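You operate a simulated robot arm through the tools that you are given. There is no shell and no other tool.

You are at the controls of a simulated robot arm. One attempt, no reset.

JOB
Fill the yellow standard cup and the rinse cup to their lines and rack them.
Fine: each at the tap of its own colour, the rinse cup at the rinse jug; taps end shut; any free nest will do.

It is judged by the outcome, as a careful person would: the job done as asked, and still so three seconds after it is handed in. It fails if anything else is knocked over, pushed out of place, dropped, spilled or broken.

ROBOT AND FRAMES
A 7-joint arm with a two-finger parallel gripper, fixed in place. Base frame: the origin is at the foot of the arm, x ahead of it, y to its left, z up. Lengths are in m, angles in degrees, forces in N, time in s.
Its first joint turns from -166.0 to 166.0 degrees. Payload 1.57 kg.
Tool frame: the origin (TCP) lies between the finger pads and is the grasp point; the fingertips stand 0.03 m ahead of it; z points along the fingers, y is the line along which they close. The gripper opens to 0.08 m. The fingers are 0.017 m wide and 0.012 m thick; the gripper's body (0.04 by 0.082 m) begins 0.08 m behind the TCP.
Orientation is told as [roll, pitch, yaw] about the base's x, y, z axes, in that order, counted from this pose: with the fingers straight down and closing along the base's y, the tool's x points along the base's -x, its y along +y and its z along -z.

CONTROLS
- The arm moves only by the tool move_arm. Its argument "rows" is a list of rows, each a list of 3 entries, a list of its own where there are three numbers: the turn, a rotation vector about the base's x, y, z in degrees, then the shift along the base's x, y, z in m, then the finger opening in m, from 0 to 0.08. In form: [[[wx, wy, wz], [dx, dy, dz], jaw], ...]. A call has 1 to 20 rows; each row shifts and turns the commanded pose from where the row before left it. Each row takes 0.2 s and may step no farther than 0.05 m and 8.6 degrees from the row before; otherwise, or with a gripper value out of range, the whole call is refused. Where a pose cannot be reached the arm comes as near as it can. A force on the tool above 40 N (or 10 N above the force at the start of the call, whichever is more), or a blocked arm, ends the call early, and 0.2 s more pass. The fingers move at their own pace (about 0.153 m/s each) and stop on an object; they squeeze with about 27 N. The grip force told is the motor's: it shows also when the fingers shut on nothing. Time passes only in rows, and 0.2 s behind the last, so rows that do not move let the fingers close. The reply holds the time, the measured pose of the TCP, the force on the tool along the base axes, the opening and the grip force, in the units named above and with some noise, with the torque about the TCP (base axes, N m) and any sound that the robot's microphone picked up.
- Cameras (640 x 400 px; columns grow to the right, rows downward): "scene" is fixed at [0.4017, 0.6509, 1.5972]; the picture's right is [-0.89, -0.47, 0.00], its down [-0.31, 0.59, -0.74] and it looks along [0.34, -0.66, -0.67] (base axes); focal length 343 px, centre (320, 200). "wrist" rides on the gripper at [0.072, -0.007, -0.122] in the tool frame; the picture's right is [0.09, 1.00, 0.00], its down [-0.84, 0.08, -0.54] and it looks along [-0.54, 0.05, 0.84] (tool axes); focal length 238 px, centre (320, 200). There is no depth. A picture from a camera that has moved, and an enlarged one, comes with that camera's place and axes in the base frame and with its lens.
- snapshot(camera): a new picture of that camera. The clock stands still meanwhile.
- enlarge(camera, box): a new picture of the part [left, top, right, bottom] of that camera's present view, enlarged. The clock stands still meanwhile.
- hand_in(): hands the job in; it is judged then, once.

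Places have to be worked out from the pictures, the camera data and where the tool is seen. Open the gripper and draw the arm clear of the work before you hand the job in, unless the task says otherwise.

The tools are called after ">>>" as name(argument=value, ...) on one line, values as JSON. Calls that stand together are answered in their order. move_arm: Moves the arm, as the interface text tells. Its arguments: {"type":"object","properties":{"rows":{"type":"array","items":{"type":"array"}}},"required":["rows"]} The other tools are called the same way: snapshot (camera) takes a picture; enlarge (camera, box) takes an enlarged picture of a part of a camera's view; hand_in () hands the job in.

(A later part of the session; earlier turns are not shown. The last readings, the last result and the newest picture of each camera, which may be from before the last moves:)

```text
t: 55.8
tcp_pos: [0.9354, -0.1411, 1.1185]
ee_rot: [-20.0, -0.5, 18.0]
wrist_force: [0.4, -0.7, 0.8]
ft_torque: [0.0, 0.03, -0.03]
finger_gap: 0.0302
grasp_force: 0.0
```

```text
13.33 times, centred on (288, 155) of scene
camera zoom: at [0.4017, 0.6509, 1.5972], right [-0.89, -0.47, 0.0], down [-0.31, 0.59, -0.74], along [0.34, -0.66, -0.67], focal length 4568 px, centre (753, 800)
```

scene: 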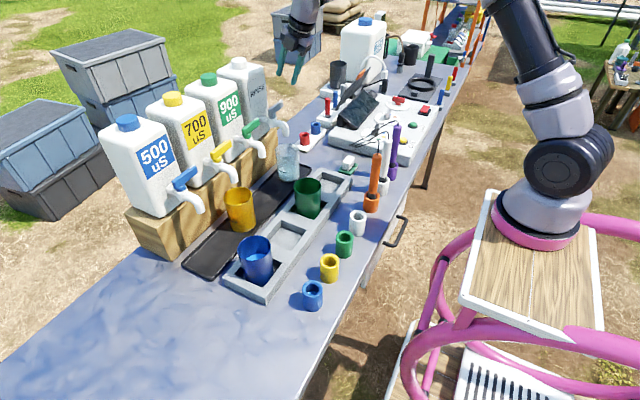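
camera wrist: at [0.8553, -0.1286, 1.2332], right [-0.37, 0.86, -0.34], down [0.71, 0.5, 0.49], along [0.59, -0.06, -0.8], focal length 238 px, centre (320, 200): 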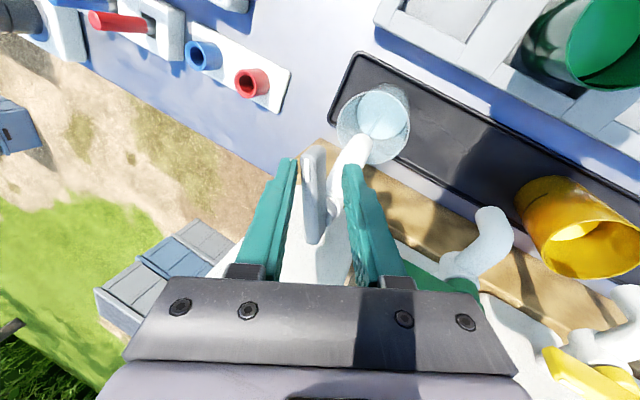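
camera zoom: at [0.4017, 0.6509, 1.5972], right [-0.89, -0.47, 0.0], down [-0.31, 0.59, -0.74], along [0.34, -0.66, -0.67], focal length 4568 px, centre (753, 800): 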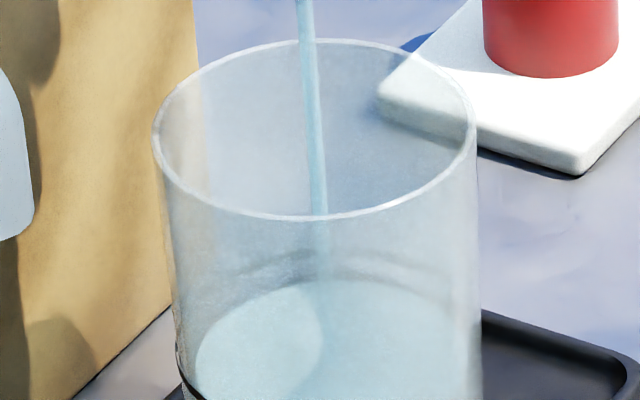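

About 4.7 mm remain by ellipse comparison, rising ≈1.13 mm/s. I wait 2 s and check once more before shutting.

>>> move_arm(rows=[[[0, 0, 0], [0, 0, 0], 0.03], [[0, 0, 0], [0, 0, 0], 0.03], [[0, 0, 0], [0, 0, 0], 0.03], [[0, 0, 0], [0, 0, 0], 0.03], [[0, 0, 0], [0, 0, 0], 0.03], [[0, 0, 0], [0, 0, 0], 0.03], [[0, 0, 0], [0, 0, 0], 0.03], [[0, 0, 0], [0, 0, 0], 0.03], [[0, 0, 0], [0, 0, 0], 0.03]])

>>> enlarge(camera="scene", box=[275, 155, 300, 185])

```text
t: 57.8
tcp_pos: [0.9347, -0.1403, 1.1169]
ee_rot: [-20.0, -0.5, 18.1]
wrist_force: [-0.4, 0.4, -0.2]
ft_torque: [0.01, -0.01, -0.01]
finger_gap: 0.0302
grasp_force: 0.0
```

```text
13.33 times, centred on (288, 170) of scene
camera zoom: at [0.4017, 0.6509, 1.5972], right [-0.89, -0.47, 0.0], down [-0.31, 0.59, -0.74], along [0.34, -0.66, -0.67], focal length 4568 px, centre (753, 600)
```

zoom: 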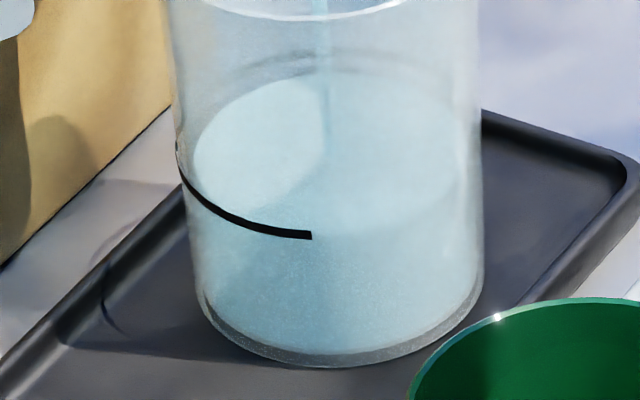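

About 2.5 mm to go; shutting adds roughly 1.5 mm. I hold 0.4 s and shut the rinse tap with the same closing motion.

>>> move_arm(rows=[[[0, 0, 0], [0, 0, 0], 0.03], [[0, 0, 0], [0, 0, 0], 0.03], [[0, 0, 8], [0.0034, -0.0113, 0], 0.016], [[0, 0, 8], [0.0026, -0.0057, 0], 0.016], [[0, 0, 8], [0.0034, -0.0053, 0], 0.016], [[0, 0, 8], [0.0041, -0.0047, 0], 0.016], [[0, 0, 8], [0.0046, -0.0042, 0], 0.016], [[0, 0, 8], [0.0052, -0.0035, 0], 0.016], [[0, 0, 8], [0.0057, -0.0028, 0], 0.016], [[0, 0, 8], [0.0059, -0.0019, 0], 0.016], [[0, 0, 8], [0.0062, -0.001, 0], 0.016], [[0, 0, 3], [0.0023, -0.0002, 0], 0.016]])

>>> enlarge(camera="scene", box=[250, 100, 330, 200])

>>> enlarge(camera="scene", box=[275, 155, 300, 185])

```text
t: 60.3
tcp_pos: [0.9726, -0.1798, 1.1183]
ee_rot: [-19.6, -0.8, 90.3]
wrist_force: [-21.1, 4.1, 11.2]
ft_torque: [-0.19, 0.83, 0.22]
finger_gap: 0.017
grasp_force: 31.7
stopped in row 12: the force on the tool passed its limit at 42 N (the readings are from after the stop); the commanded pose is now the measured one
```

```text
4.00 times, centred on (290, 150) of scene
camera zoom: at [0.4017, 0.6509, 1.5972], right [-0.89, -0.47, 0.0], down [-0.31, 0.59, -0.74], along [0.34, -0.66, -0.67], focal length 1370 px, centre (440, 400)
```

zoom: 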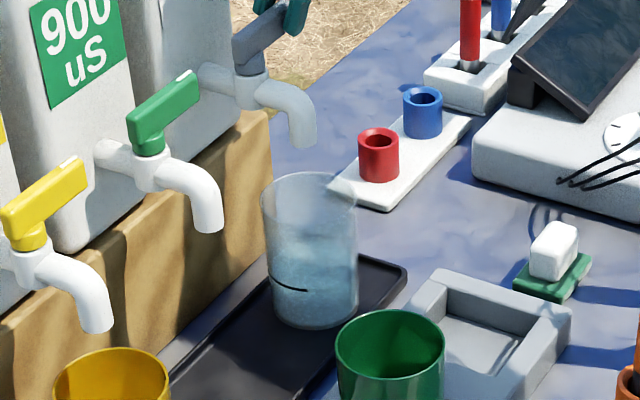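

```text
13.33 times, centred on (288, 170) of scene
camera zoom: at [0.4017, 0.6509, 1.5972], right [-0.89, -0.47, 0.0], down [-0.31, 0.59, -0.74], along [0.34, -0.66, -0.67], focal length 4568 px, centre (753, 600)
```

zoom: 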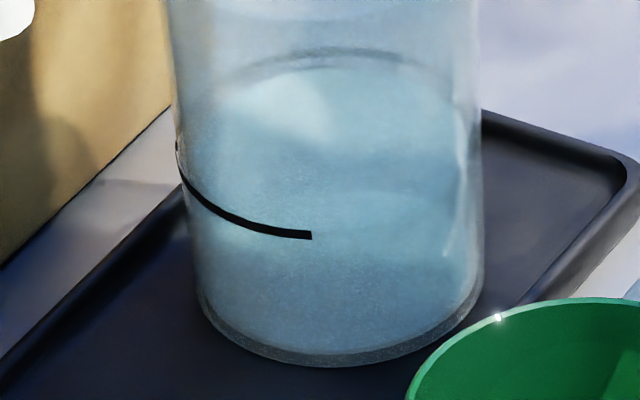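

The stop force shows the lever is hard against its shut stop; no stream is visible. I open the fingers, back off and lift clear, then inspect tap and level.

>>> move_arm(rows=[[[0, 0, 0], [-0.002, 0, 0], 0.03], [[0, 0, 0], [0, 0, 0], 0.04], [[0, 0, 0], [0, 0, 0.03], 0.04], [[0, 0, 0], [0, 0, 0.04], 0.04], [[0, 0, 0], [-0.04, 0, 0.02], 0.04], [[0, 0, 0], [-0.04, 0, 0.02], 0.04]])

>>> enlarge(camera="scene", box=[250, 100, 330, 200])

>>> enlarge(camera="scene", box=[275, 155, 300, 185])

>>> snapshot(camera="wrist")

```text
t: 61.7
tcp_pos: [0.8921, -0.181, 1.2267]
ee_rot: [-19.5, -0.7, 90.5]
wrist_force: [0.2, -0.3, -1.0]
ft_torque: [0.02, 0.03, 0.0]
finger_gap: 0.0399
grasp_force: 0.1
```

```text
4.00 times, centred on (290, 150) of scene
camera zoom: at [0.4017, 0.6509, 1.5972], right [-0.89, -0.47, 0.0], down [-0.31, 0.59, -0.74], along [0.34, -0.66, -0.67], focal length 1370 px, centre (440, 400)
```

zoom: 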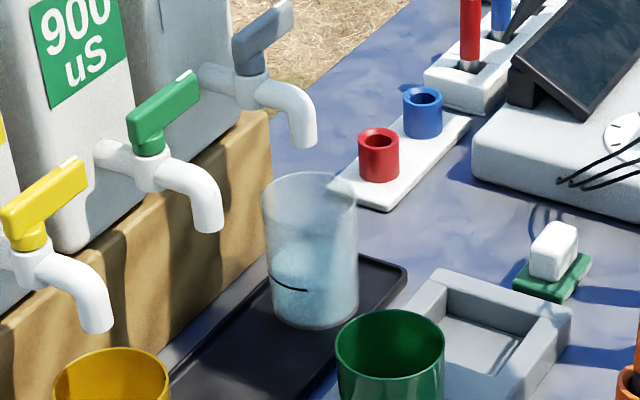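

```text
13.33 times, centred on (288, 170) of scene
camera zoom: at [0.4017, 0.6509, 1.5972], right [-0.89, -0.47, 0.0], down [-0.31, 0.59, -0.74], along [0.34, -0.66, -0.67], focal length 4568 px, centre (753, 600)
```

zoom: 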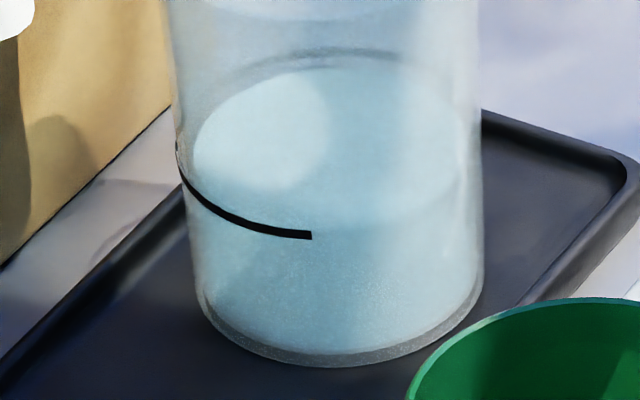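

```text
taken
camera wrist: at [0.8584, -0.2545, 1.3425], right [-0.94, -0.09, -0.33], down [-0.26, 0.83, 0.49], along [0.23, 0.55, -0.8], focal length 238 px, centre (320, 200)
```

wrist: 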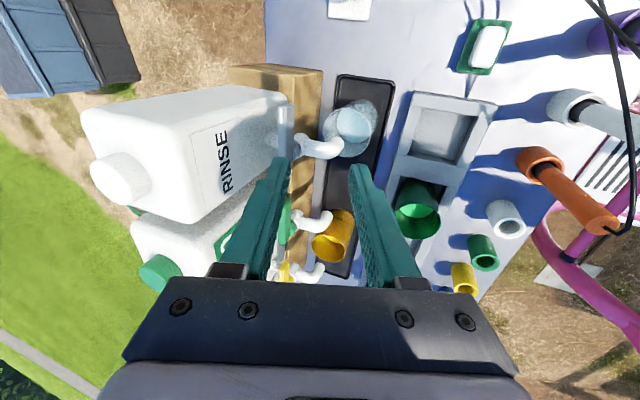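

Both tap levers are shut and the rinse level's ellipse matches its line. Cup rims measure ≈0.079 m across — too wide for a safe side grip — so I will pinch each cup by its rim on the −x side, tool nearly upright (6° lean to clear the spout). I position above the rinse cup's rim first.

>>> move_arm(rows=[[[0, 7, 0], [0, 0.02, -0.03], 0.024], [[0, 6.5, 0], [0, 0.02, -0.03], 0.024], [[0, 0, -0.5], [-0.0035, 0.006, -0.03], 0.024], [[0, 0, 0], [0, 0, -0.02], 0.024], [[0, 0, 0], [0, 0, 0], 0.024]])

>>> snapshot(camera="wrist")

>>> enlarge(camera="scene", box=[250, 50, 350, 190])

```text
t: 62.9
tcp_pos: [0.8892, -0.1364, 1.1147]
ee_rot: [-6.1, -0.6, 89.7]
wrist_force: [0.4, -0.4, 0.1]
ft_torque: [-0.02, 0.02, 0.04]
finger_gap: 0.024
grasp_force: 0.1
```

```text
taken
camera wrist: at [0.8829, -0.21, 1.2362], right [-0.99, -0.09, -0.11], down [-0.13, 0.83, 0.54], along [0.04, 0.55, -0.83], focal length 238 px, centre (320, 200)
```

wrist: 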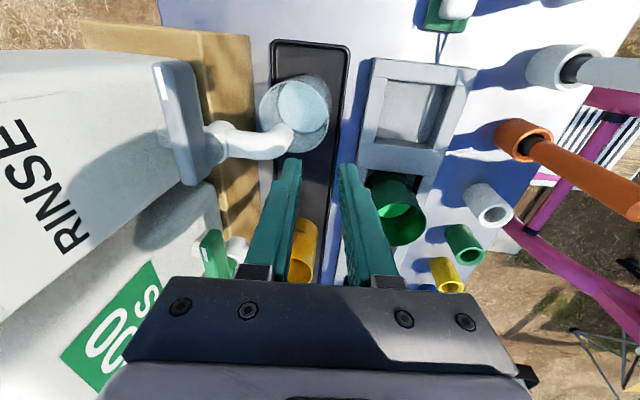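

```text
2.86 times, centred on (300, 120) of scene
camera zoom: at [0.4017, 0.6509, 1.5972], right [-0.89, -0.47, 0.0], down [-0.31, 0.59, -0.74], along [0.34, -0.66, -0.67], focal length 979 px, centre (377, 429)
```

zoom: 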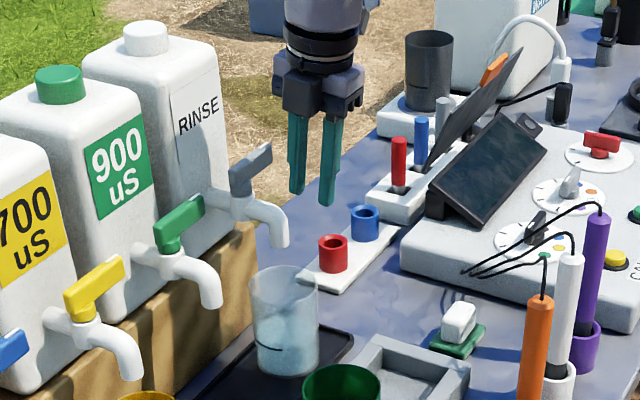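

I measure the rinse rim from this closer view.

>>> enlarge(camera="wrist", box=[230, 50, 380, 190])

```text
2.86 times, centred on (305, 120) of wrist
camera zoom: at [0.8829, -0.21, 1.2362], right [-0.99, -0.09, -0.11], down [-0.13, 0.83, 0.54], along [0.04, 0.55, -0.83], focal length 681 px, centre (363, 429)
```

zoom: 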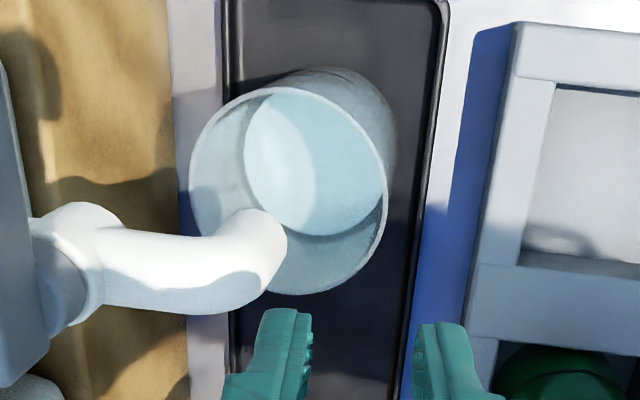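

Rim centre ≈(0.935, −0.136), −x wall at x≈0.8955. I descend along the leaned tool axis until the tips are just above the rim, then check.

>>> move_arm(rows=[[[0, 0, 0], [-0.005, 0, -0.035], 0.024], [[0, 0, 0], [0.0045, 0, -0.04], 0.024], [[0, 0, 0], [0.0045, 0, -0.03], 0.024], [[0, 0, 0], [0, 0, 0], 0.024]])

>>> enlarge(camera="wrist", box=[230, 50, 400, 210])

>>> enlarge(camera="scene", box=[255, 70, 345, 190])

```text
t: 63.9
tcp_pos: [0.8957, -0.1382, 1.0098]
ee_rot: [-6.0, -0.7, 89.7]
wrist_force: [-0.5, -0.5, 0.2]
ft_torque: [-0.01, 0.01, 0.01]
finger_gap: 0.0241
grasp_force: 0.1
```

```text
2.50 times, centred on (315, 130) of wrist
camera zoom: at [0.8897, -0.2115, 1.1299], right [-0.99, -0.09, -0.11], down [-0.13, 0.83, 0.54], along [0.04, 0.55, -0.83], focal length 596 px, centre (332, 375)
```

zoom: 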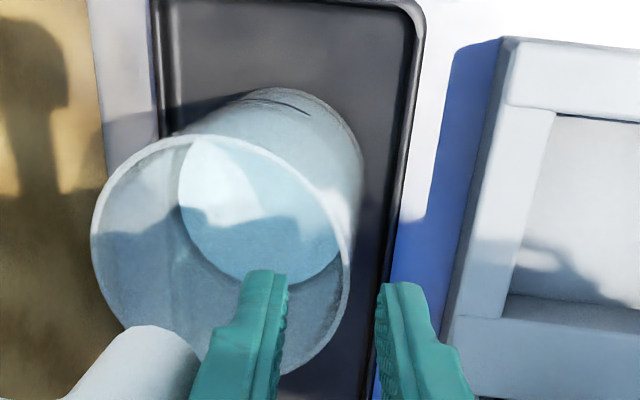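

```text
3.33 times, centred on (300, 130) of scene
camera zoom: at [0.4017, 0.6509, 1.5972], right [-0.89, -0.47, 0.0], down [-0.31, 0.59, -0.74], along [0.34, -0.66, -0.67], focal length 1142 px, centre (387, 433)
```

zoom: 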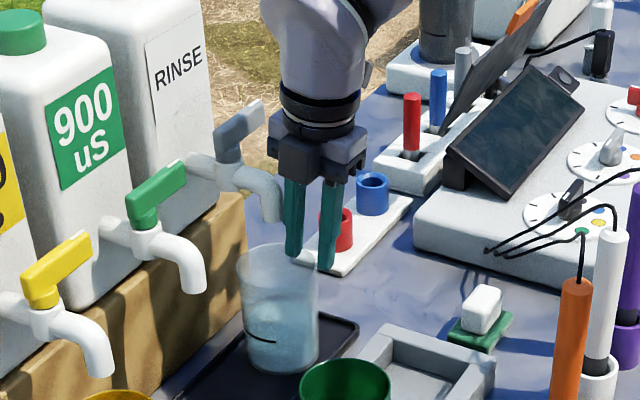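

The wall lies between the two fingers. I lower straight down ~3 cm so the fingers straddle the rim wall, with a small y correction.

>>> move_arm(rows=[[[0, 0, 0], [0, 0.001, -0.015], 0.024], [[0, 0, 0], [0, 0.001, -0.015], 0.024], [[0, 0, 0], [0, 0, 0], 0.024]])

>>> enlarge(camera="wrist", box=[230, 50, 400, 210])

>>> enlarge(camera="scene", box=[255, 100, 335, 190])

```text
t: 64.7
tcp_pos: [0.8943, -0.1337, 0.9785]
ee_rot: [-6.1, -0.7, 89.8]
wrist_force: [-0.5, 0.5, -0.2]
ft_torque: [0.02, -0.02, -0.02]
finger_gap: 0.0238
grasp_force: 0.1
```

```text
2.50 times, centred on (315, 130) of wrist
camera zoom: at [0.8886, -0.2073, 1.0996], right [-0.99, -0.09, -0.11], down [-0.13, 0.83, 0.54], along [0.04, 0.55, -0.83], focal length 596 px, centre (332, 375)
```

zoom: 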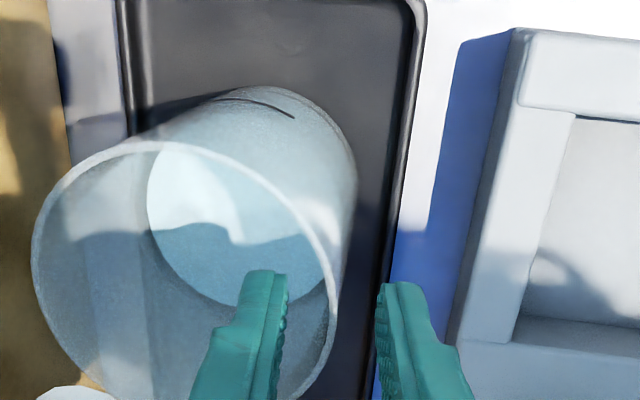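

```text
4.44 times, centred on (295, 145) of scene
camera zoom: at [0.4017, 0.6509, 1.5972], right [-0.89, -0.47, 0.0], down [-0.31, 0.59, -0.74], along [0.34, -0.66, -0.67], focal length 1523 px, centre (431, 444)
```

zoom: 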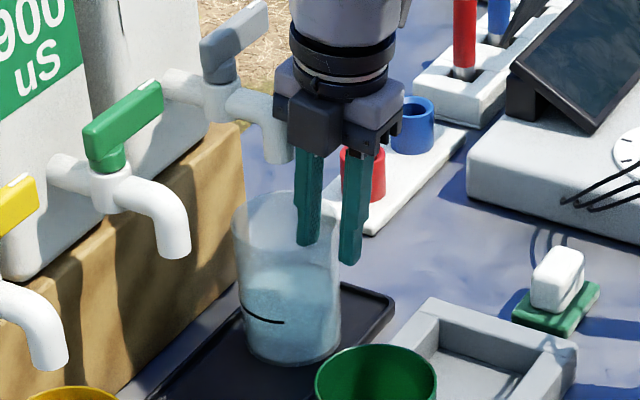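

No contact; the wall is centred between the fingers. I close the gripper on the rim and read the grip.

>>> move_arm(rows=[[[0, 0, 0], [0, 0, 0], 0.012], [[0, 0, 0], [0, 0, 0], 0.0], [[0, 0, 0], [0, 0, 0], 0.0], [[0, 0, 0], [0, 0, 0], 0.0]])

>>> enlarge(camera="wrist", box=[230, 50, 400, 210])

>>> enlarge(camera="scene", box=[255, 100, 335, 190])

```text
t: 65.7
tcp_pos: [0.8936, -0.1342, 0.9784]
ee_rot: [-6.0, -0.7, 89.8]
wrist_force: [-0.2, -0.3, -1.3]
ft_torque: [-0.01, 0.08, 0.03]
finger_gap: 0.006
grasp_force: 25.7
```

```text
2.50 times, centred on (315, 130) of wrist
camera zoom: at [0.8886, -0.2074, 1.0995], right [-0.99, -0.09, -0.11], down [-0.13, 0.83, 0.54], along [0.04, 0.55, -0.83], focal length 596 px, centre (332, 375)
```

zoom: 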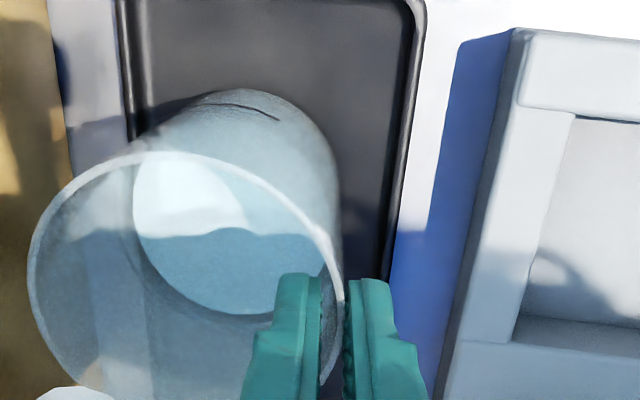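

```text
4.44 times, centred on (295, 145) of scene
camera zoom: at [0.4017, 0.6509, 1.5972], right [-0.89, -0.47, 0.0], down [-0.31, 0.59, -0.74], along [0.34, -0.66, -0.67], focal length 1523 px, centre (431, 444)
```

zoom: 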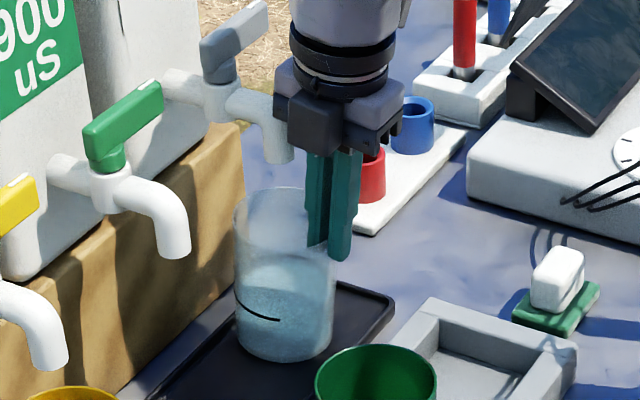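

The rim is firmly held (25.7 N). I lift 2 cm gently — the rim stays below the spout tip — and check that the cup comes along.

>>> move_arm(rows=[[[0, 0, 0], [0, 0, 0.005], 0.0], [[0, 0, 0], [0, 0, 0.008], 0.0], [[0, 0, 0], [0, 0, 0.008], 0.0], [[0, 0, 0], [0, 0, 0], 0.0]])

>>> enlarge(camera="scene", box=[255, 100, 335, 190])

>>> snapshot(camera="wrist")

```text
t: 66.7
tcp_pos: [0.8942, -0.1332, 1.0017]
ee_rot: [-6.0, -0.7, 89.7]
wrist_force: [0.5, -0.4, -1.9]
ft_torque: [0.04, 0.07, 0.0]
finger_gap: 0.0057
grasp_force: 25.3
```

```text
4.44 times, centred on (295, 145) of scene
camera zoom: at [0.4017, 0.6509, 1.5972], right [-0.89, -0.47, 0.0], down [-0.31, 0.59, -0.74], along [0.34, -0.66, -0.67], focal length 1523 px, centre (431, 444)
```

zoom: 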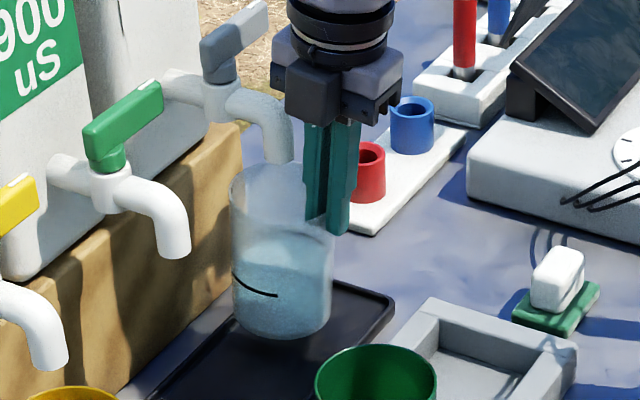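

```text
taken
camera wrist: at [0.8883, -0.2062, 1.1229], right [-0.99, -0.09, -0.11], down [-0.13, 0.83, 0.54], along [0.04, 0.55, -0.83], focal length 238 px, centre (320, 200)
```

wrist: 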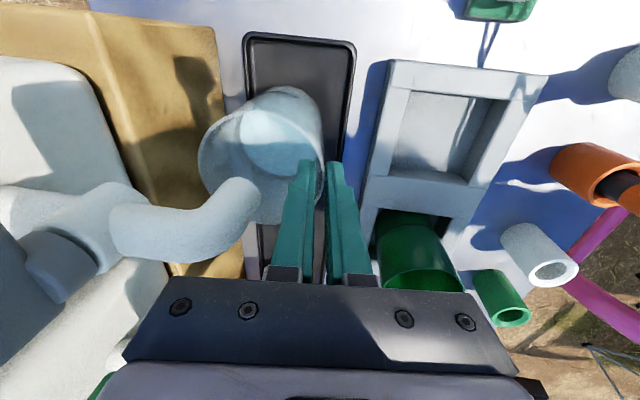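

The cup hangs securely (≈1.9 N) and nearly upright. I raise 1 cm more, draw it out from under the spout, then lift, level it (+4.4°) and carry it toward the end nest (centre ≈ (0.785, −0.134), rack top z≈0.887).

>>> move_arm(rows=[[[0, 0, 0], [0, 0, 0.009], 0.0], [[0, 0, 0], [-0.015, 0, 0], 0.0], [[0, 0, 0], [-0.02, 0, 0], 0.0], [[0, 0, 0], [-0.02, 0, 0], 0.0], [[0, 0, 0], [-0.015, 0, 0.01], 0.0], [[0, 1.5, 0], [0, 0, 0.02], 0.0], [[0, 1.5, 0], [0, 0, 0.02], 0.0], [[0, 1.4, 0], [-0.01, 0, 0.01], 0.0], [[0, 0, 0], [-0.02, 0, 0], 0.0], [[0, 0, 0], [-0.02, 0, 0], 0.0], [[0, 0, 0], [-0.01, 0, 0], 0.0], [[0, 0, 0], [0, 0, 0], 0.0]])

>>> snapshot(camera="wrist")

>>> enlarge(camera="scene", box=[240, 80, 400, 230])

```text
t: 69.3
tcp_pos: [0.7631, -0.1313, 1.0725]
ee_rot: [-1.8, -0.7, 89.7]
wrist_force: [0.5, 0.6, -1.2]
ft_torque: [0.02, 0.0, 0.02]
finger_gap: 0.0058
grasp_force: 26.0
```

```text
taken
camera wrist: at [0.7669, -0.2047, 1.1929], right [-1.0, -0.09, -0.03], down [-0.09, 0.83, 0.55], along [-0.02, 0.55, -0.83], focal length 238 px, centre (320, 200)
```

wrist: 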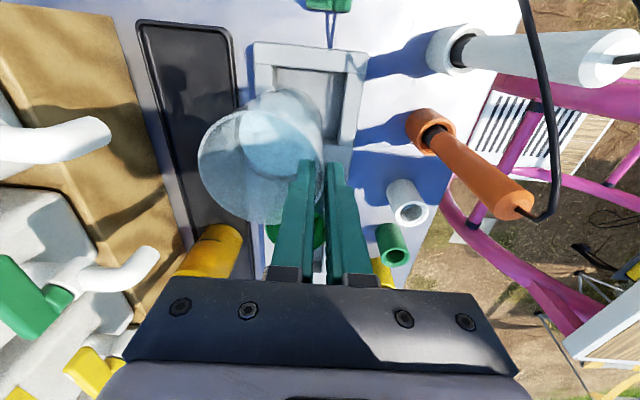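

```text
2.67 times, centred on (320, 155) of scene
camera zoom: at [0.4017, 0.6509, 1.5972], right [-0.89, -0.47, 0.0], down [-0.31, 0.59, -0.74], along [0.34, -0.66, -0.67], focal length 914 px, centre (320, 320)
```

zoom: 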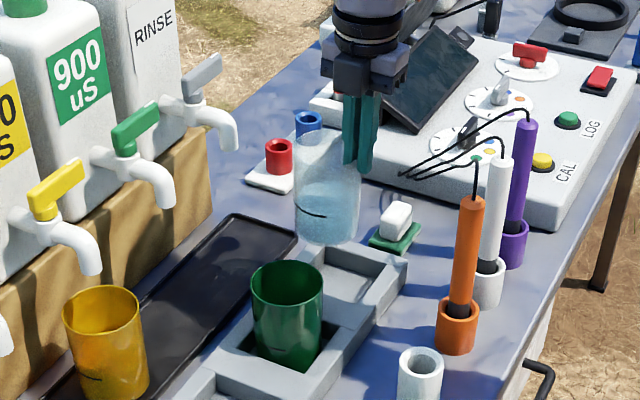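

The cup is upright and secure. I enlarge the wrist view to place the nest relative to the cup precisely.

>>> enlarge(camera="wrist", box=[190, 20, 390, 230])

>>> enlarge(camera="scene", box=[290, 120, 350, 200])

```text
1.90 times, centred on (290, 125) of wrist
camera zoom: at [0.7669, -0.2047, 1.1929], right [-1.0, -0.09, -0.03], down [-0.09, 0.83, 0.55], along [-0.02, 0.55, -0.83], focal length 454 px, centre (377, 343)
```

zoom: 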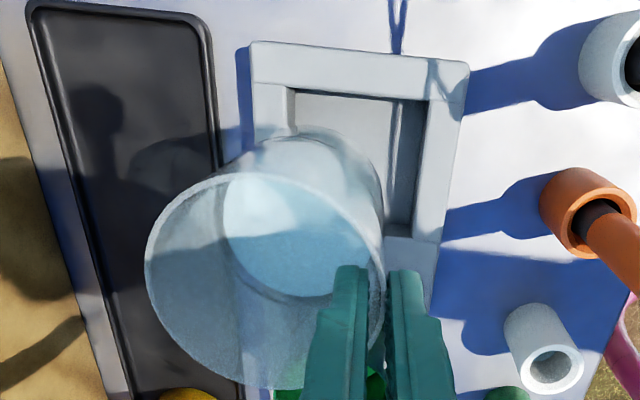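

```text
5.00 times, centred on (320, 160) of scene
camera zoom: at [0.4017, 0.6509, 1.5972], right [-0.89, -0.47, 0.0], down [-0.31, 0.59, -0.74], along [0.34, -0.66, -0.67], focal length 1713 px, centre (320, 400)
```

zoom: 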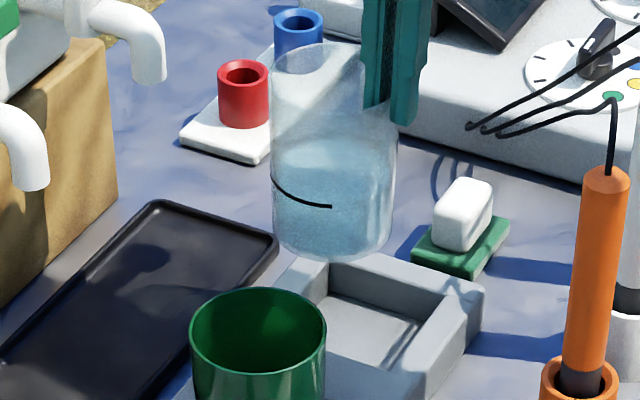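

Nest spans x≈0.743–0.827, y≈−0.178…−0.093 (centre (0.785, −0.135)); the cup centre is ≈(0.802, −0.132). I shift over it and lower to just above the rack, then check.

>>> move_arm(rows=[[[0, 0, 0], [-0.01, -0.0015, 0], 0.0], [[0, 0, 0], [-0.007, -0.0015, 0], 0.0], [[0, 0, 0], [0, 0, -0.02], 0.0], [[0, 0, 0], [0, 0, -0.02], 0.0], [[0, 0, 0], [0, 0, -0.015], 0.0], [[0, 0, 0], [0, 0, 0], 0.0]])

>>> enlarge(camera="wrist", box=[190, 20, 390, 230])

>>> enlarge(camera="scene", box=[290, 130, 360, 220])

```text
t: 70.7
tcp_pos: [0.7462, -0.1354, 1.0164]
ee_rot: [-1.8, -0.8, 89.7]
wrist_force: [-0.7, -0.8, -0.9]
ft_torque: [-0.02, 0.02, -0.02]
finger_gap: 0.0062
grasp_force: 25.9
```

```text
1.90 times, centred on (290, 125) of wrist
camera zoom: at [0.7496, -0.2087, 1.1356], right [-1.0, -0.09, -0.03], down [-0.09, 0.83, 0.55], along [-0.02, 0.55, -0.84], focal length 454 px, centre (377, 343)
```

zoom: 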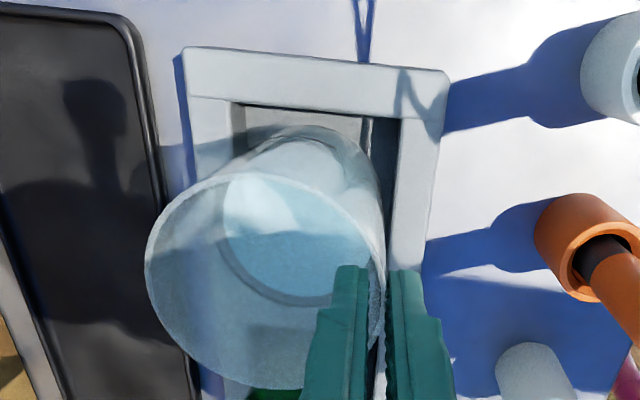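

```text
4.44 times, centred on (325, 175) of scene
camera zoom: at [0.4017, 0.6509, 1.5972], right [-0.89, -0.47, 0.0], down [-0.31, 0.59, -0.74], along [0.34, -0.66, -0.67], focal length 1523 px, centre (298, 311)
```

zoom: 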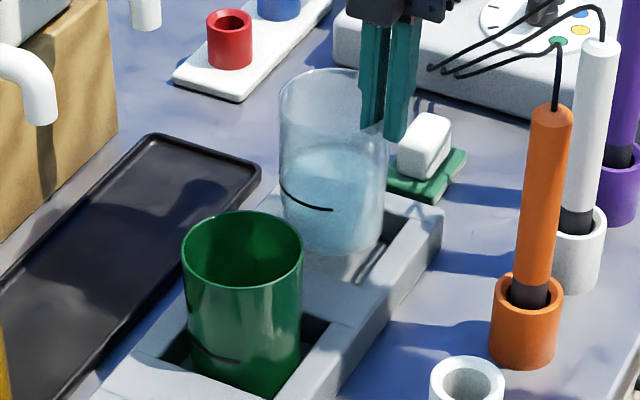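

The cup's base is centred over the nest opening. I lower it gently into the nest and watch the vertical force for touchdown.

>>> move_arm(rows=[[[0, 0, 0], [0, 0.001, -0.012], 0.0], [[0, 0, 0], [0, 0, -0.01], 0.0], [[0, 0, 0], [0, 0, -0.006], 0.0], [[0, 0, 0], [0, 0, -0.004], 0.0], [[0, 0, 0], [0, 0, 0], 0.0]])

>>> enlarge(camera="scene", box=[290, 130, 360, 220])

>>> enlarge(camera="wrist", box=[190, 20, 390, 230])

```text
t: 71.9
tcp_pos: [0.7459, -0.1359, 0.9835]
ee_rot: [-1.6, -0.7, 89.7]
wrist_force: [0.1, 0.5, -0.1]
ft_torque: [-0.03, 0.05, 0.0]
finger_gap: 0.0057
grasp_force: 25.5
```

```text
4.44 times, centred on (325, 175) of scene
camera zoom: at [0.4017, 0.6509, 1.5972], right [-0.89, -0.47, 0.0], down [-0.31, 0.59, -0.74], along [0.34, -0.66, -0.67], focal length 1523 px, centre (298, 311)
```

zoom: 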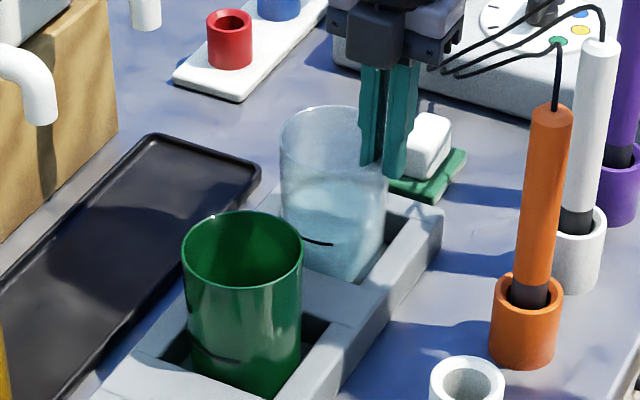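

```text
1.90 times, centred on (290, 125) of wrist
camera zoom: at [0.7489, -0.2089, 1.1043], right [-1.0, -0.09, -0.03], down [-0.09, 0.83, 0.55], along [-0.02, 0.55, -0.84], focal length 454 px, centre (377, 343)
```

zoom: 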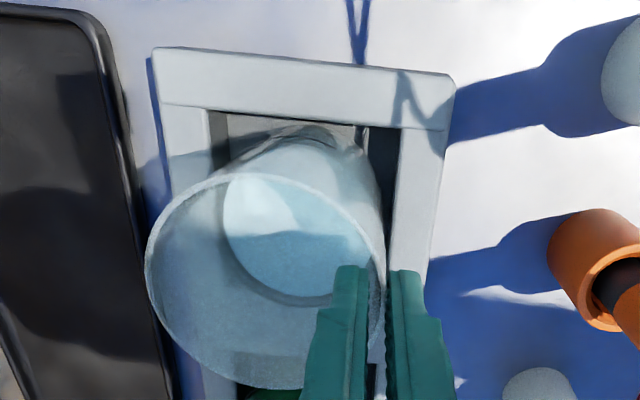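

The cup is inside the nest; I lower in small steps to feel the floor.

>>> move_arm(rows=[[[0, 0, 0], [0, 0, -0.003], 0.0], [[0, 0, 0], [0, 0, 0], 0.0]])

>>> move_arm(rows=[[[0, 0, 0], [0, 0, -0.002], 0.0], [[0, 0, 0], [0, 0, 0], 0.0]])

>>> move_arm(rows=[[[0, 0, 0], [0, 0, -0.002], 0.0], [[0, 0, 0], [0, 0, 0], 0.0]])

```text
t: 72.5
tcp_pos: [0.7465, -0.1364, 0.9815]
ee_rot: [-1.6, -0.8, 89.7]
wrist_force: [-0.4, -0.4, -2.0]
ft_torque: [-0.01, 0.06, 0.01]
finger_gap: 0.0059
grasp_force: 25.9
```

```text
t: 73.1
tcp_pos: [0.7461, -0.1358, 0.9791]
ee_rot: [-1.8, -0.7, 89.7]
wrist_force: [0.4, -0.1, 0.6]
ft_torque: [-0.02, 0.02, -0.02]
finger_gap: 0.0055
grasp_force: 25.9
```

```text
t: 73.7
tcp_pos: [0.7456, -0.136, 0.9782]
ee_rot: [-1.7, -0.7, 89.7]
wrist_force: [-0.2, -1.1, -0.8]
ft_torque: [-0.05, 0.09, 0.0]
finger_gap: 0.0055
grasp_force: 25.7
```

No clear touchdown yet; I continue in 2 mm steps.

>>> move_arm(rows=[[[0, 0, 0], [0, 0, -0.002], 0.0], [[0, 0, 0], [0, 0, 0], 0.0]])

>>> move_arm(rows=[[[0, 0, 0], [0, 0, -0.002], 0.0], [[0, 0, 0], [0, 0, 0], 0.0]])

>>> enlarge(camera="scene", box=[290, 130, 360, 220])

```text
t: 74.3
tcp_pos: [0.7463, -0.135, 0.9753]
ee_rot: [-1.9, -0.7, 89.7]
wrist_force: [-2.6, 1.4, 20.4]
ft_torque: [0.06, 0.26, -0.03]
finger_gap: 0.0058
grasp_force: 25.4
```

```text
t: 74.9
tcp_pos: [0.7447, -0.1361, 0.9749]
ee_rot: [-1.8, -0.7, 89.7]
wrist_force: [0.2, 0.9, 19.2]
ft_torque: [-0.03, 0.01, -0.01]
finger_gap: 0.0059
grasp_force: 25.5
```

```text
4.44 times, centred on (325, 175) of scene
camera zoom: at [0.4017, 0.6509, 1.5972], right [-0.89, -0.47, 0.0], down [-0.31, 0.59, -0.74], along [0.34, -0.66, -0.67], focal length 1523 px, centre (298, 311)
```

zoom: 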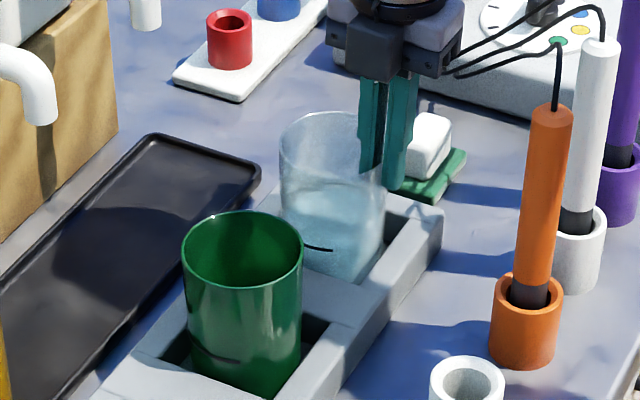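

Touchdown at TCP z≈0.976 (20 N). I ease up 2 mm, open the fingers moderately, and rise straight up off the rim.

>>> move_arm(rows=[[[0, 0, 0], [0, 0, 0.002], 0.0], [[0, 0, 0], [0, 0, 0.001], 0.0], [[0, 0, 0], [0, 0, 0], 0.01], [[0, 0, 0], [0, 0, 0], 0.022], [[0, 0, 0], [0, 0, 0], 0.024]])

>>> enlarge(camera="scene", box=[290, 130, 360, 220])

>>> enlarge(camera="wrist", box=[190, 20, 390, 230])

```text
t: 76.1
tcp_pos: [0.7454, -0.1352, 0.9769]
ee_rot: [-1.8, -0.7, 89.6]
wrist_force: [0.3, 0.6, -0.2]
ft_torque: [0.05, 0.06, -0.03]
finger_gap: 0.0239
grasp_force: 0.1
```

```text
4.44 times, centred on (325, 175) of scene
camera zoom: at [0.4017, 0.6509, 1.5972], right [-0.89, -0.47, 0.0], down [-0.31, 0.59, -0.74], along [0.34, -0.66, -0.67], focal length 1523 px, centre (298, 311)
```

zoom: 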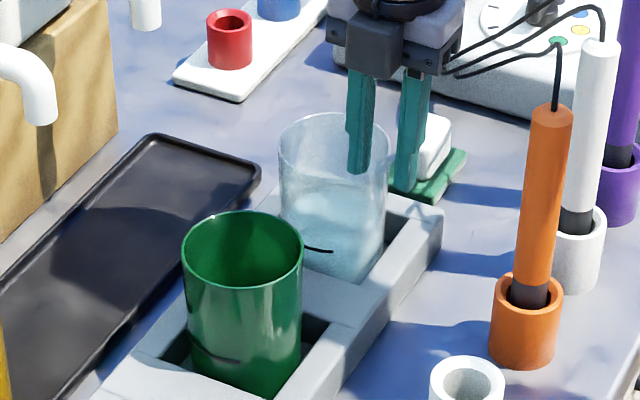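

```text
1.90 times, centred on (290, 125) of wrist
camera zoom: at [0.749, -0.2082, 1.0975], right [-1.0, -0.09, -0.03], down [-0.09, 0.83, 0.55], along [-0.02, 0.55, -0.84], focal length 454 px, centre (377, 343)
```

zoom: 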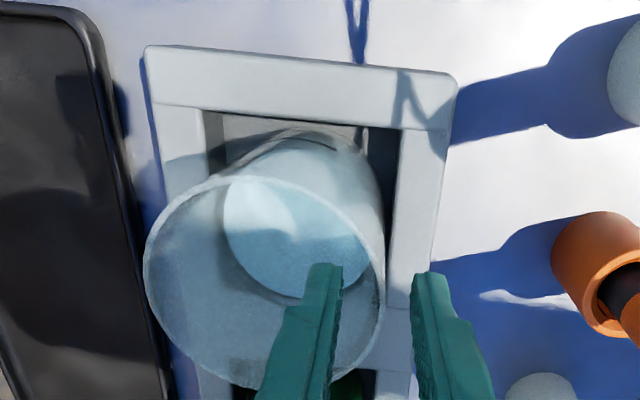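

The rinse cup stands in its nest. I rise straight up and travel toward the yellow cup, restoring the 6° lean.

>>> move_arm(rows=[[[0, 0, 0], [0, 0, 0.03], 0.024], [[0, 0, 0], [0, 0, 0.04], 0.024], [[0, 0, 0], [0, 0, 0.045], 0.024], [[0, 0, 0], [0.01, 0.04, 0.025], 0.024], [[0, 0, 0], [0.01, 0.045, 0], 0.024], [[0, -1.5, 0], [0.01, 0.045, 0], 0.024], [[0, -1.5, 0], [0.01, 0.045, 0], 0.024], [[0, -1.2, 0], [0.01, 0.045, 0], 0.024], [[0, 0, 0], [0.01, 0.043, 0], 0.024], [[0, 0, 0], [0.04, 0, 0], 0.024], [[0, 0, 0], [0.036, 0, 0], 0.024], [[0, 0, 0], [0, 0, 0], 0.024]])

>>> snapshot(camera="wrist")

>>> snapshot(camera="scene")

>>> enlarge(camera="scene", box=[280, 130, 360, 220])

```text
t: 78.7
tcp_pos: [0.8791, 0.1251, 1.1172]
ee_rot: [-5.9, -0.7, 89.8]
wrist_force: [0.6, 0.8, 0.6]
ft_torque: [-0.02, -0.01, 0.03]
finger_gap: 0.0241
grasp_force: 0.1
```

```text
taken
camera wrist: at [0.8733, 0.053, 1.2374], right [-0.99, -0.09, -0.1], down [-0.13, 0.83, 0.54], along [0.04, 0.55, -0.83], focal length 238 px, centre (320, 200)
```

wrist: 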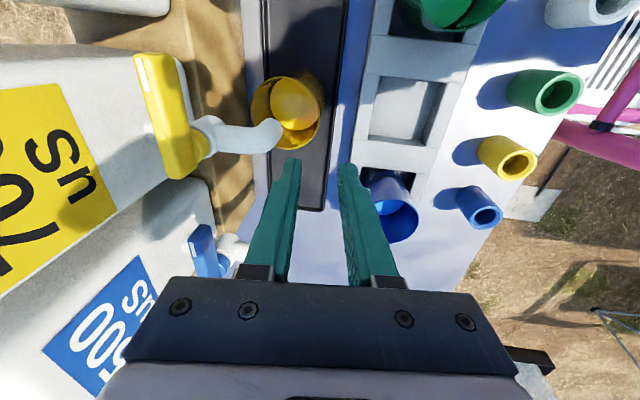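

```text
taken
```

scene: 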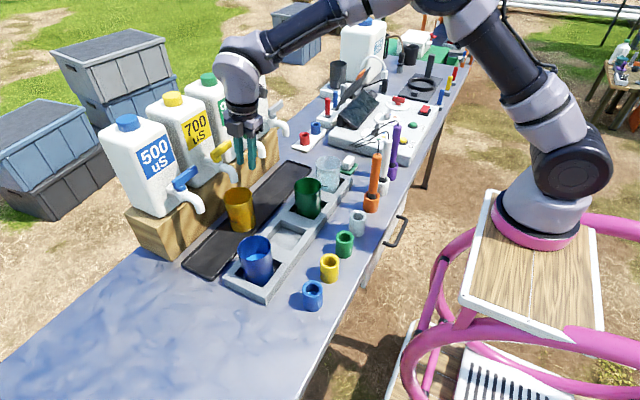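

```text
4.44 times, centred on (320, 175) of scene
camera zoom: at [0.4017, 0.6509, 1.5972], right [-0.89, -0.47, 0.0], down [-0.31, 0.59, -0.74], along [0.34, -0.66, -0.67], focal length 1523 px, centre (320, 311)
```

zoom: 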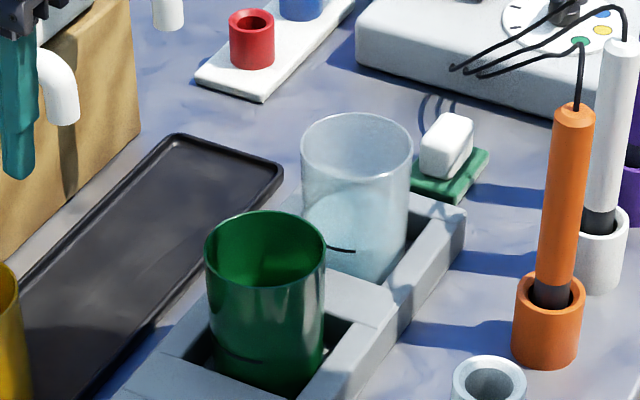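

The rinse cup is well seated. Now I measure the yellow rim from the wrist view, and also compare its level with the line.

>>> enlarge(camera="wrist", box=[220, 40, 370, 180])

>>> enlarge(camera="scene", box=[222, 182, 262, 237])

```text
2.86 times, centred on (295, 110) of wrist
camera zoom: at [0.8733, 0.053, 1.2374], right [-0.99, -0.09, -0.1], down [-0.13, 0.83, 0.54], along [0.04, 0.55, -0.83], focal length 681 px, centre (391, 457)
```

zoom: 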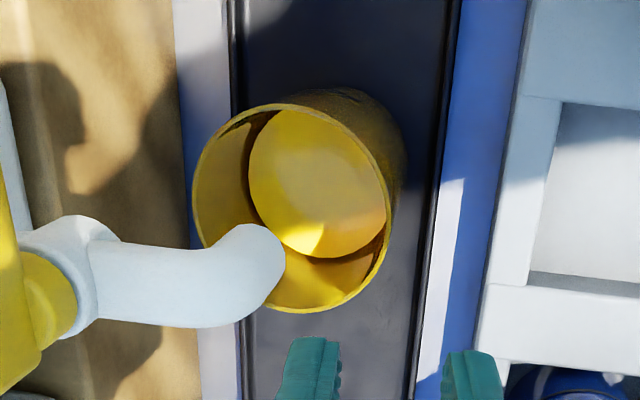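

```text
7.27 times, centred on (242, 210) of scene
camera zoom: at [0.4017, 0.6509, 1.5972], right [-0.89, -0.47, 0.0], down [-0.31, 0.59, -0.74], along [0.34, -0.66, -0.67], focal length 2492 px, centre (887, 131)
```

zoom: 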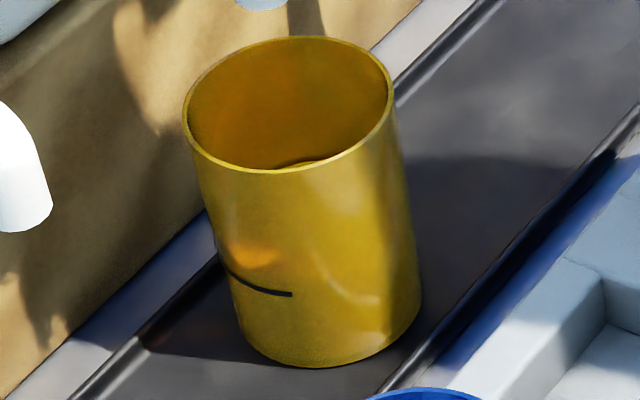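

Yellow rim centre ≈(0.9346, 0.125). Before grasping I take closer views of the yellow level for a final check against its line.

>>> enlarge(camera="scene", box=[226, 184, 258, 208])

>>> enlarge(camera="scene", box=[226, 206, 258, 234])

>>> enlarge(camera="wrist", box=[245, 60, 325, 155])

```text
16.00 times, centred on (242, 196) of scene
camera zoom: at [0.4017, 0.6509, 1.5972], right [-0.89, -0.47, 0.0], down [-0.31, 0.59, -0.74], along [0.34, -0.66, -0.67], focal length 5481 px, centre (1568, 264)
```

zoom: 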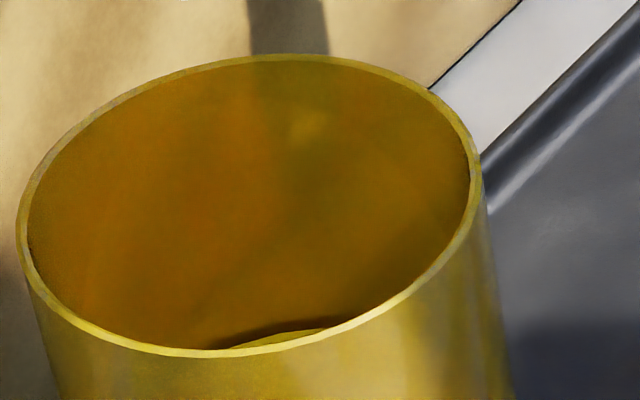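

```text
14.29 times, centred on (242, 220) of scene
camera zoom: at [0.4017, 0.6509, 1.5972], right [-0.89, -0.47, 0.0], down [-0.31, 0.59, -0.74], along [0.34, -0.66, -0.67], focal length 4894 px, centre (1434, -86)
```

zoom: 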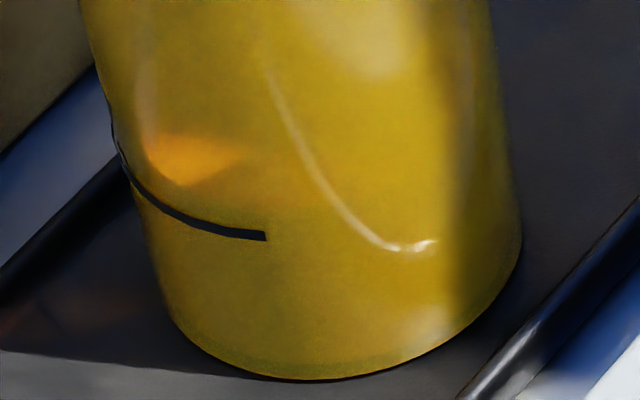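

```text
4.21 times, centred on (285, 108) of wrist
camera zoom: at [0.8733, 0.053, 1.2374], right [-0.99, -0.09, -0.1], down [-0.13, 0.83, 0.54], along [0.04, 0.55, -0.83], focal length 1004 px, centre (467, 590)
```

zoom: 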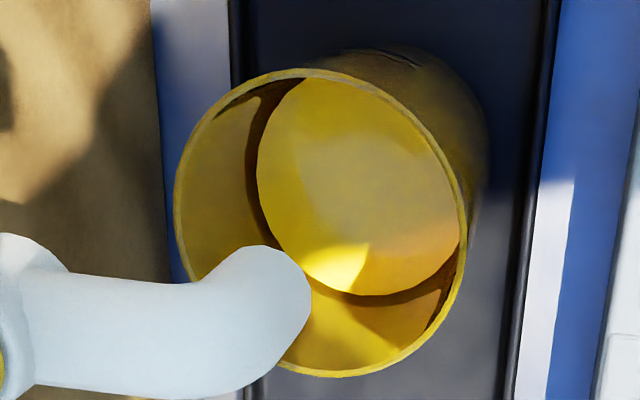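

Scene geometry suggests the yellow level might be 2–3 mm above its line, so before moving it I make a differential check: view the racked rinse cup (known to be at its line) from the same relative camera pose and compare.

>>> move_arm(rows=[[[0, 0, 0], [-0.045, 0, 0], 0.024], [[0, 0, 0], [-0.03, -0.035, 0], 0.024], [[0, 0, 0], [-0.015, -0.045, 0], 0.024], [[0, 0, 0], [-0.015, -0.045, 0], 0.024], [[0, 0, 0], [-0.015, -0.045, 0], 0.024], [[0, 0, 0], [-0.015, -0.045, 0], 0.024], [[0, 0, 0], [-0.0146, -0.044, -0.002], 0.024], [[0, 0, 0], [0, 0, 0], 0.024], [[0, 0, 0], [0, 0, 0], 0.024]])

>>> enlarge(camera="wrist", box=[245, 60, 325, 155])

>>> enlarge(camera="scene", box=[305, 155, 345, 205])

```text
t: 80.7
tcp_pos: [0.7284, -0.1315, 1.1153]
ee_rot: [-6.0, -0.7, 89.7]
wrist_force: [0.2, 0.7, 0.3]
ft_torque: [-0.02, -0.02, 0.02]
finger_gap: 0.0241
grasp_force: 0.0
```

```text
4.21 times, centred on (285, 108) of wrist
camera zoom: at [0.7232, -0.205, 1.2362], right [-0.99, -0.09, -0.1], down [-0.13, 0.83, 0.54], along [0.04, 0.55, -0.83], focal length 1004 px, centre (467, 590)
```

zoom: 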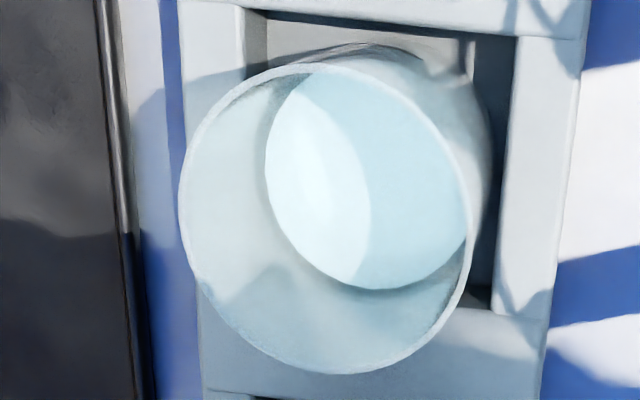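

```text
8.00 times, centred on (325, 180) of scene
camera zoom: at [0.4017, 0.6509, 1.5972], right [-0.89, -0.47, 0.0], down [-0.31, 0.59, -0.74], along [0.34, -0.66, -0.67], focal length 2741 px, centre (280, 360)
```

zoom: 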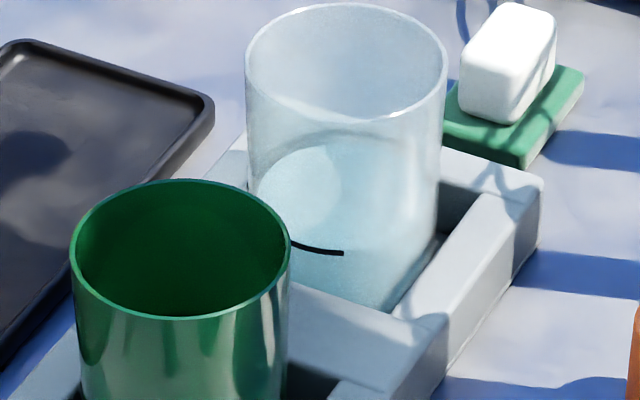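

The two views are almost identical in scale; the yellow disk seems 1–3 px larger. I take finer zooms here for the rinse cup, then the same for yellow.

>>> enlarge(camera="wrist", box=[246, 82, 280, 116])

>>> enlarge(camera="wrist", box=[278, 120, 312, 154])

>>> enlarge(camera="wrist", box=[290, 60, 324, 94])

```text
11.76 times, centred on (263, 99) of wrist
camera zoom: at [0.7232, -0.205, 1.2362], right [-0.99, -0.09, -0.1], down [-0.13, 0.83, 0.54], along [0.04, 0.55, -0.83], focal length 2804 px, centre (991, 1388)
```

zoom: 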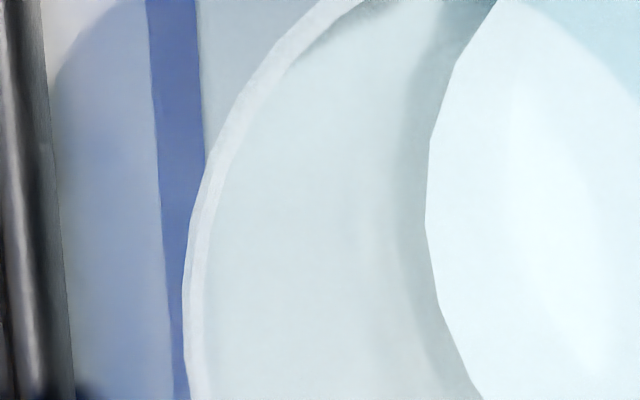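

```text
11.76 times, centred on (295, 137) of wrist
camera zoom: at [0.7232, -0.205, 1.2362], right [-0.99, -0.09, -0.1], down [-0.13, 0.83, 0.54], along [0.04, 0.55, -0.83], focal length 2804 px, centre (614, 941)
```

zoom: 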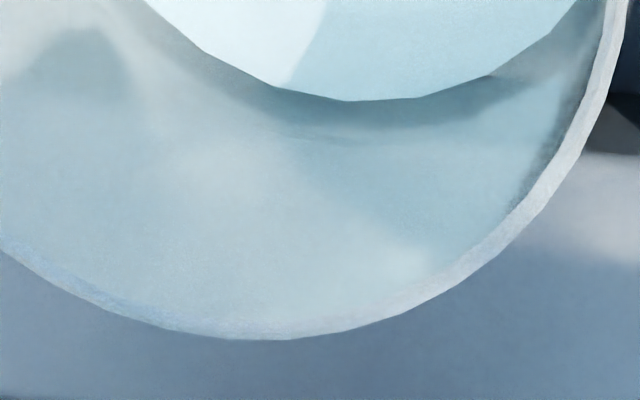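

```text
11.76 times, centred on (307, 77) of wrist
camera zoom: at [0.7232, -0.205, 1.2362], right [-0.99, -0.09, -0.1], down [-0.13, 0.83, 0.54], along [0.04, 0.55, -0.83], focal length 2804 px, centre (473, 1647)
```

zoom: 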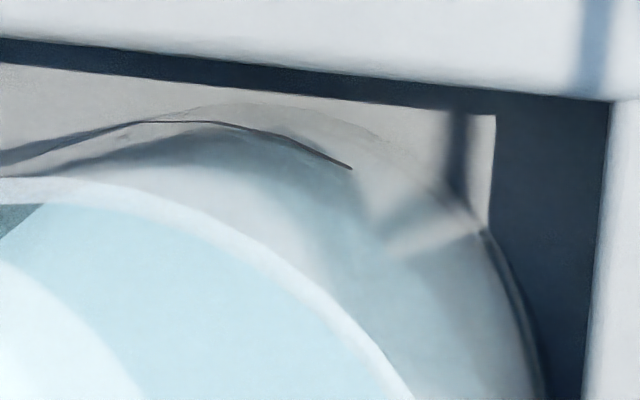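

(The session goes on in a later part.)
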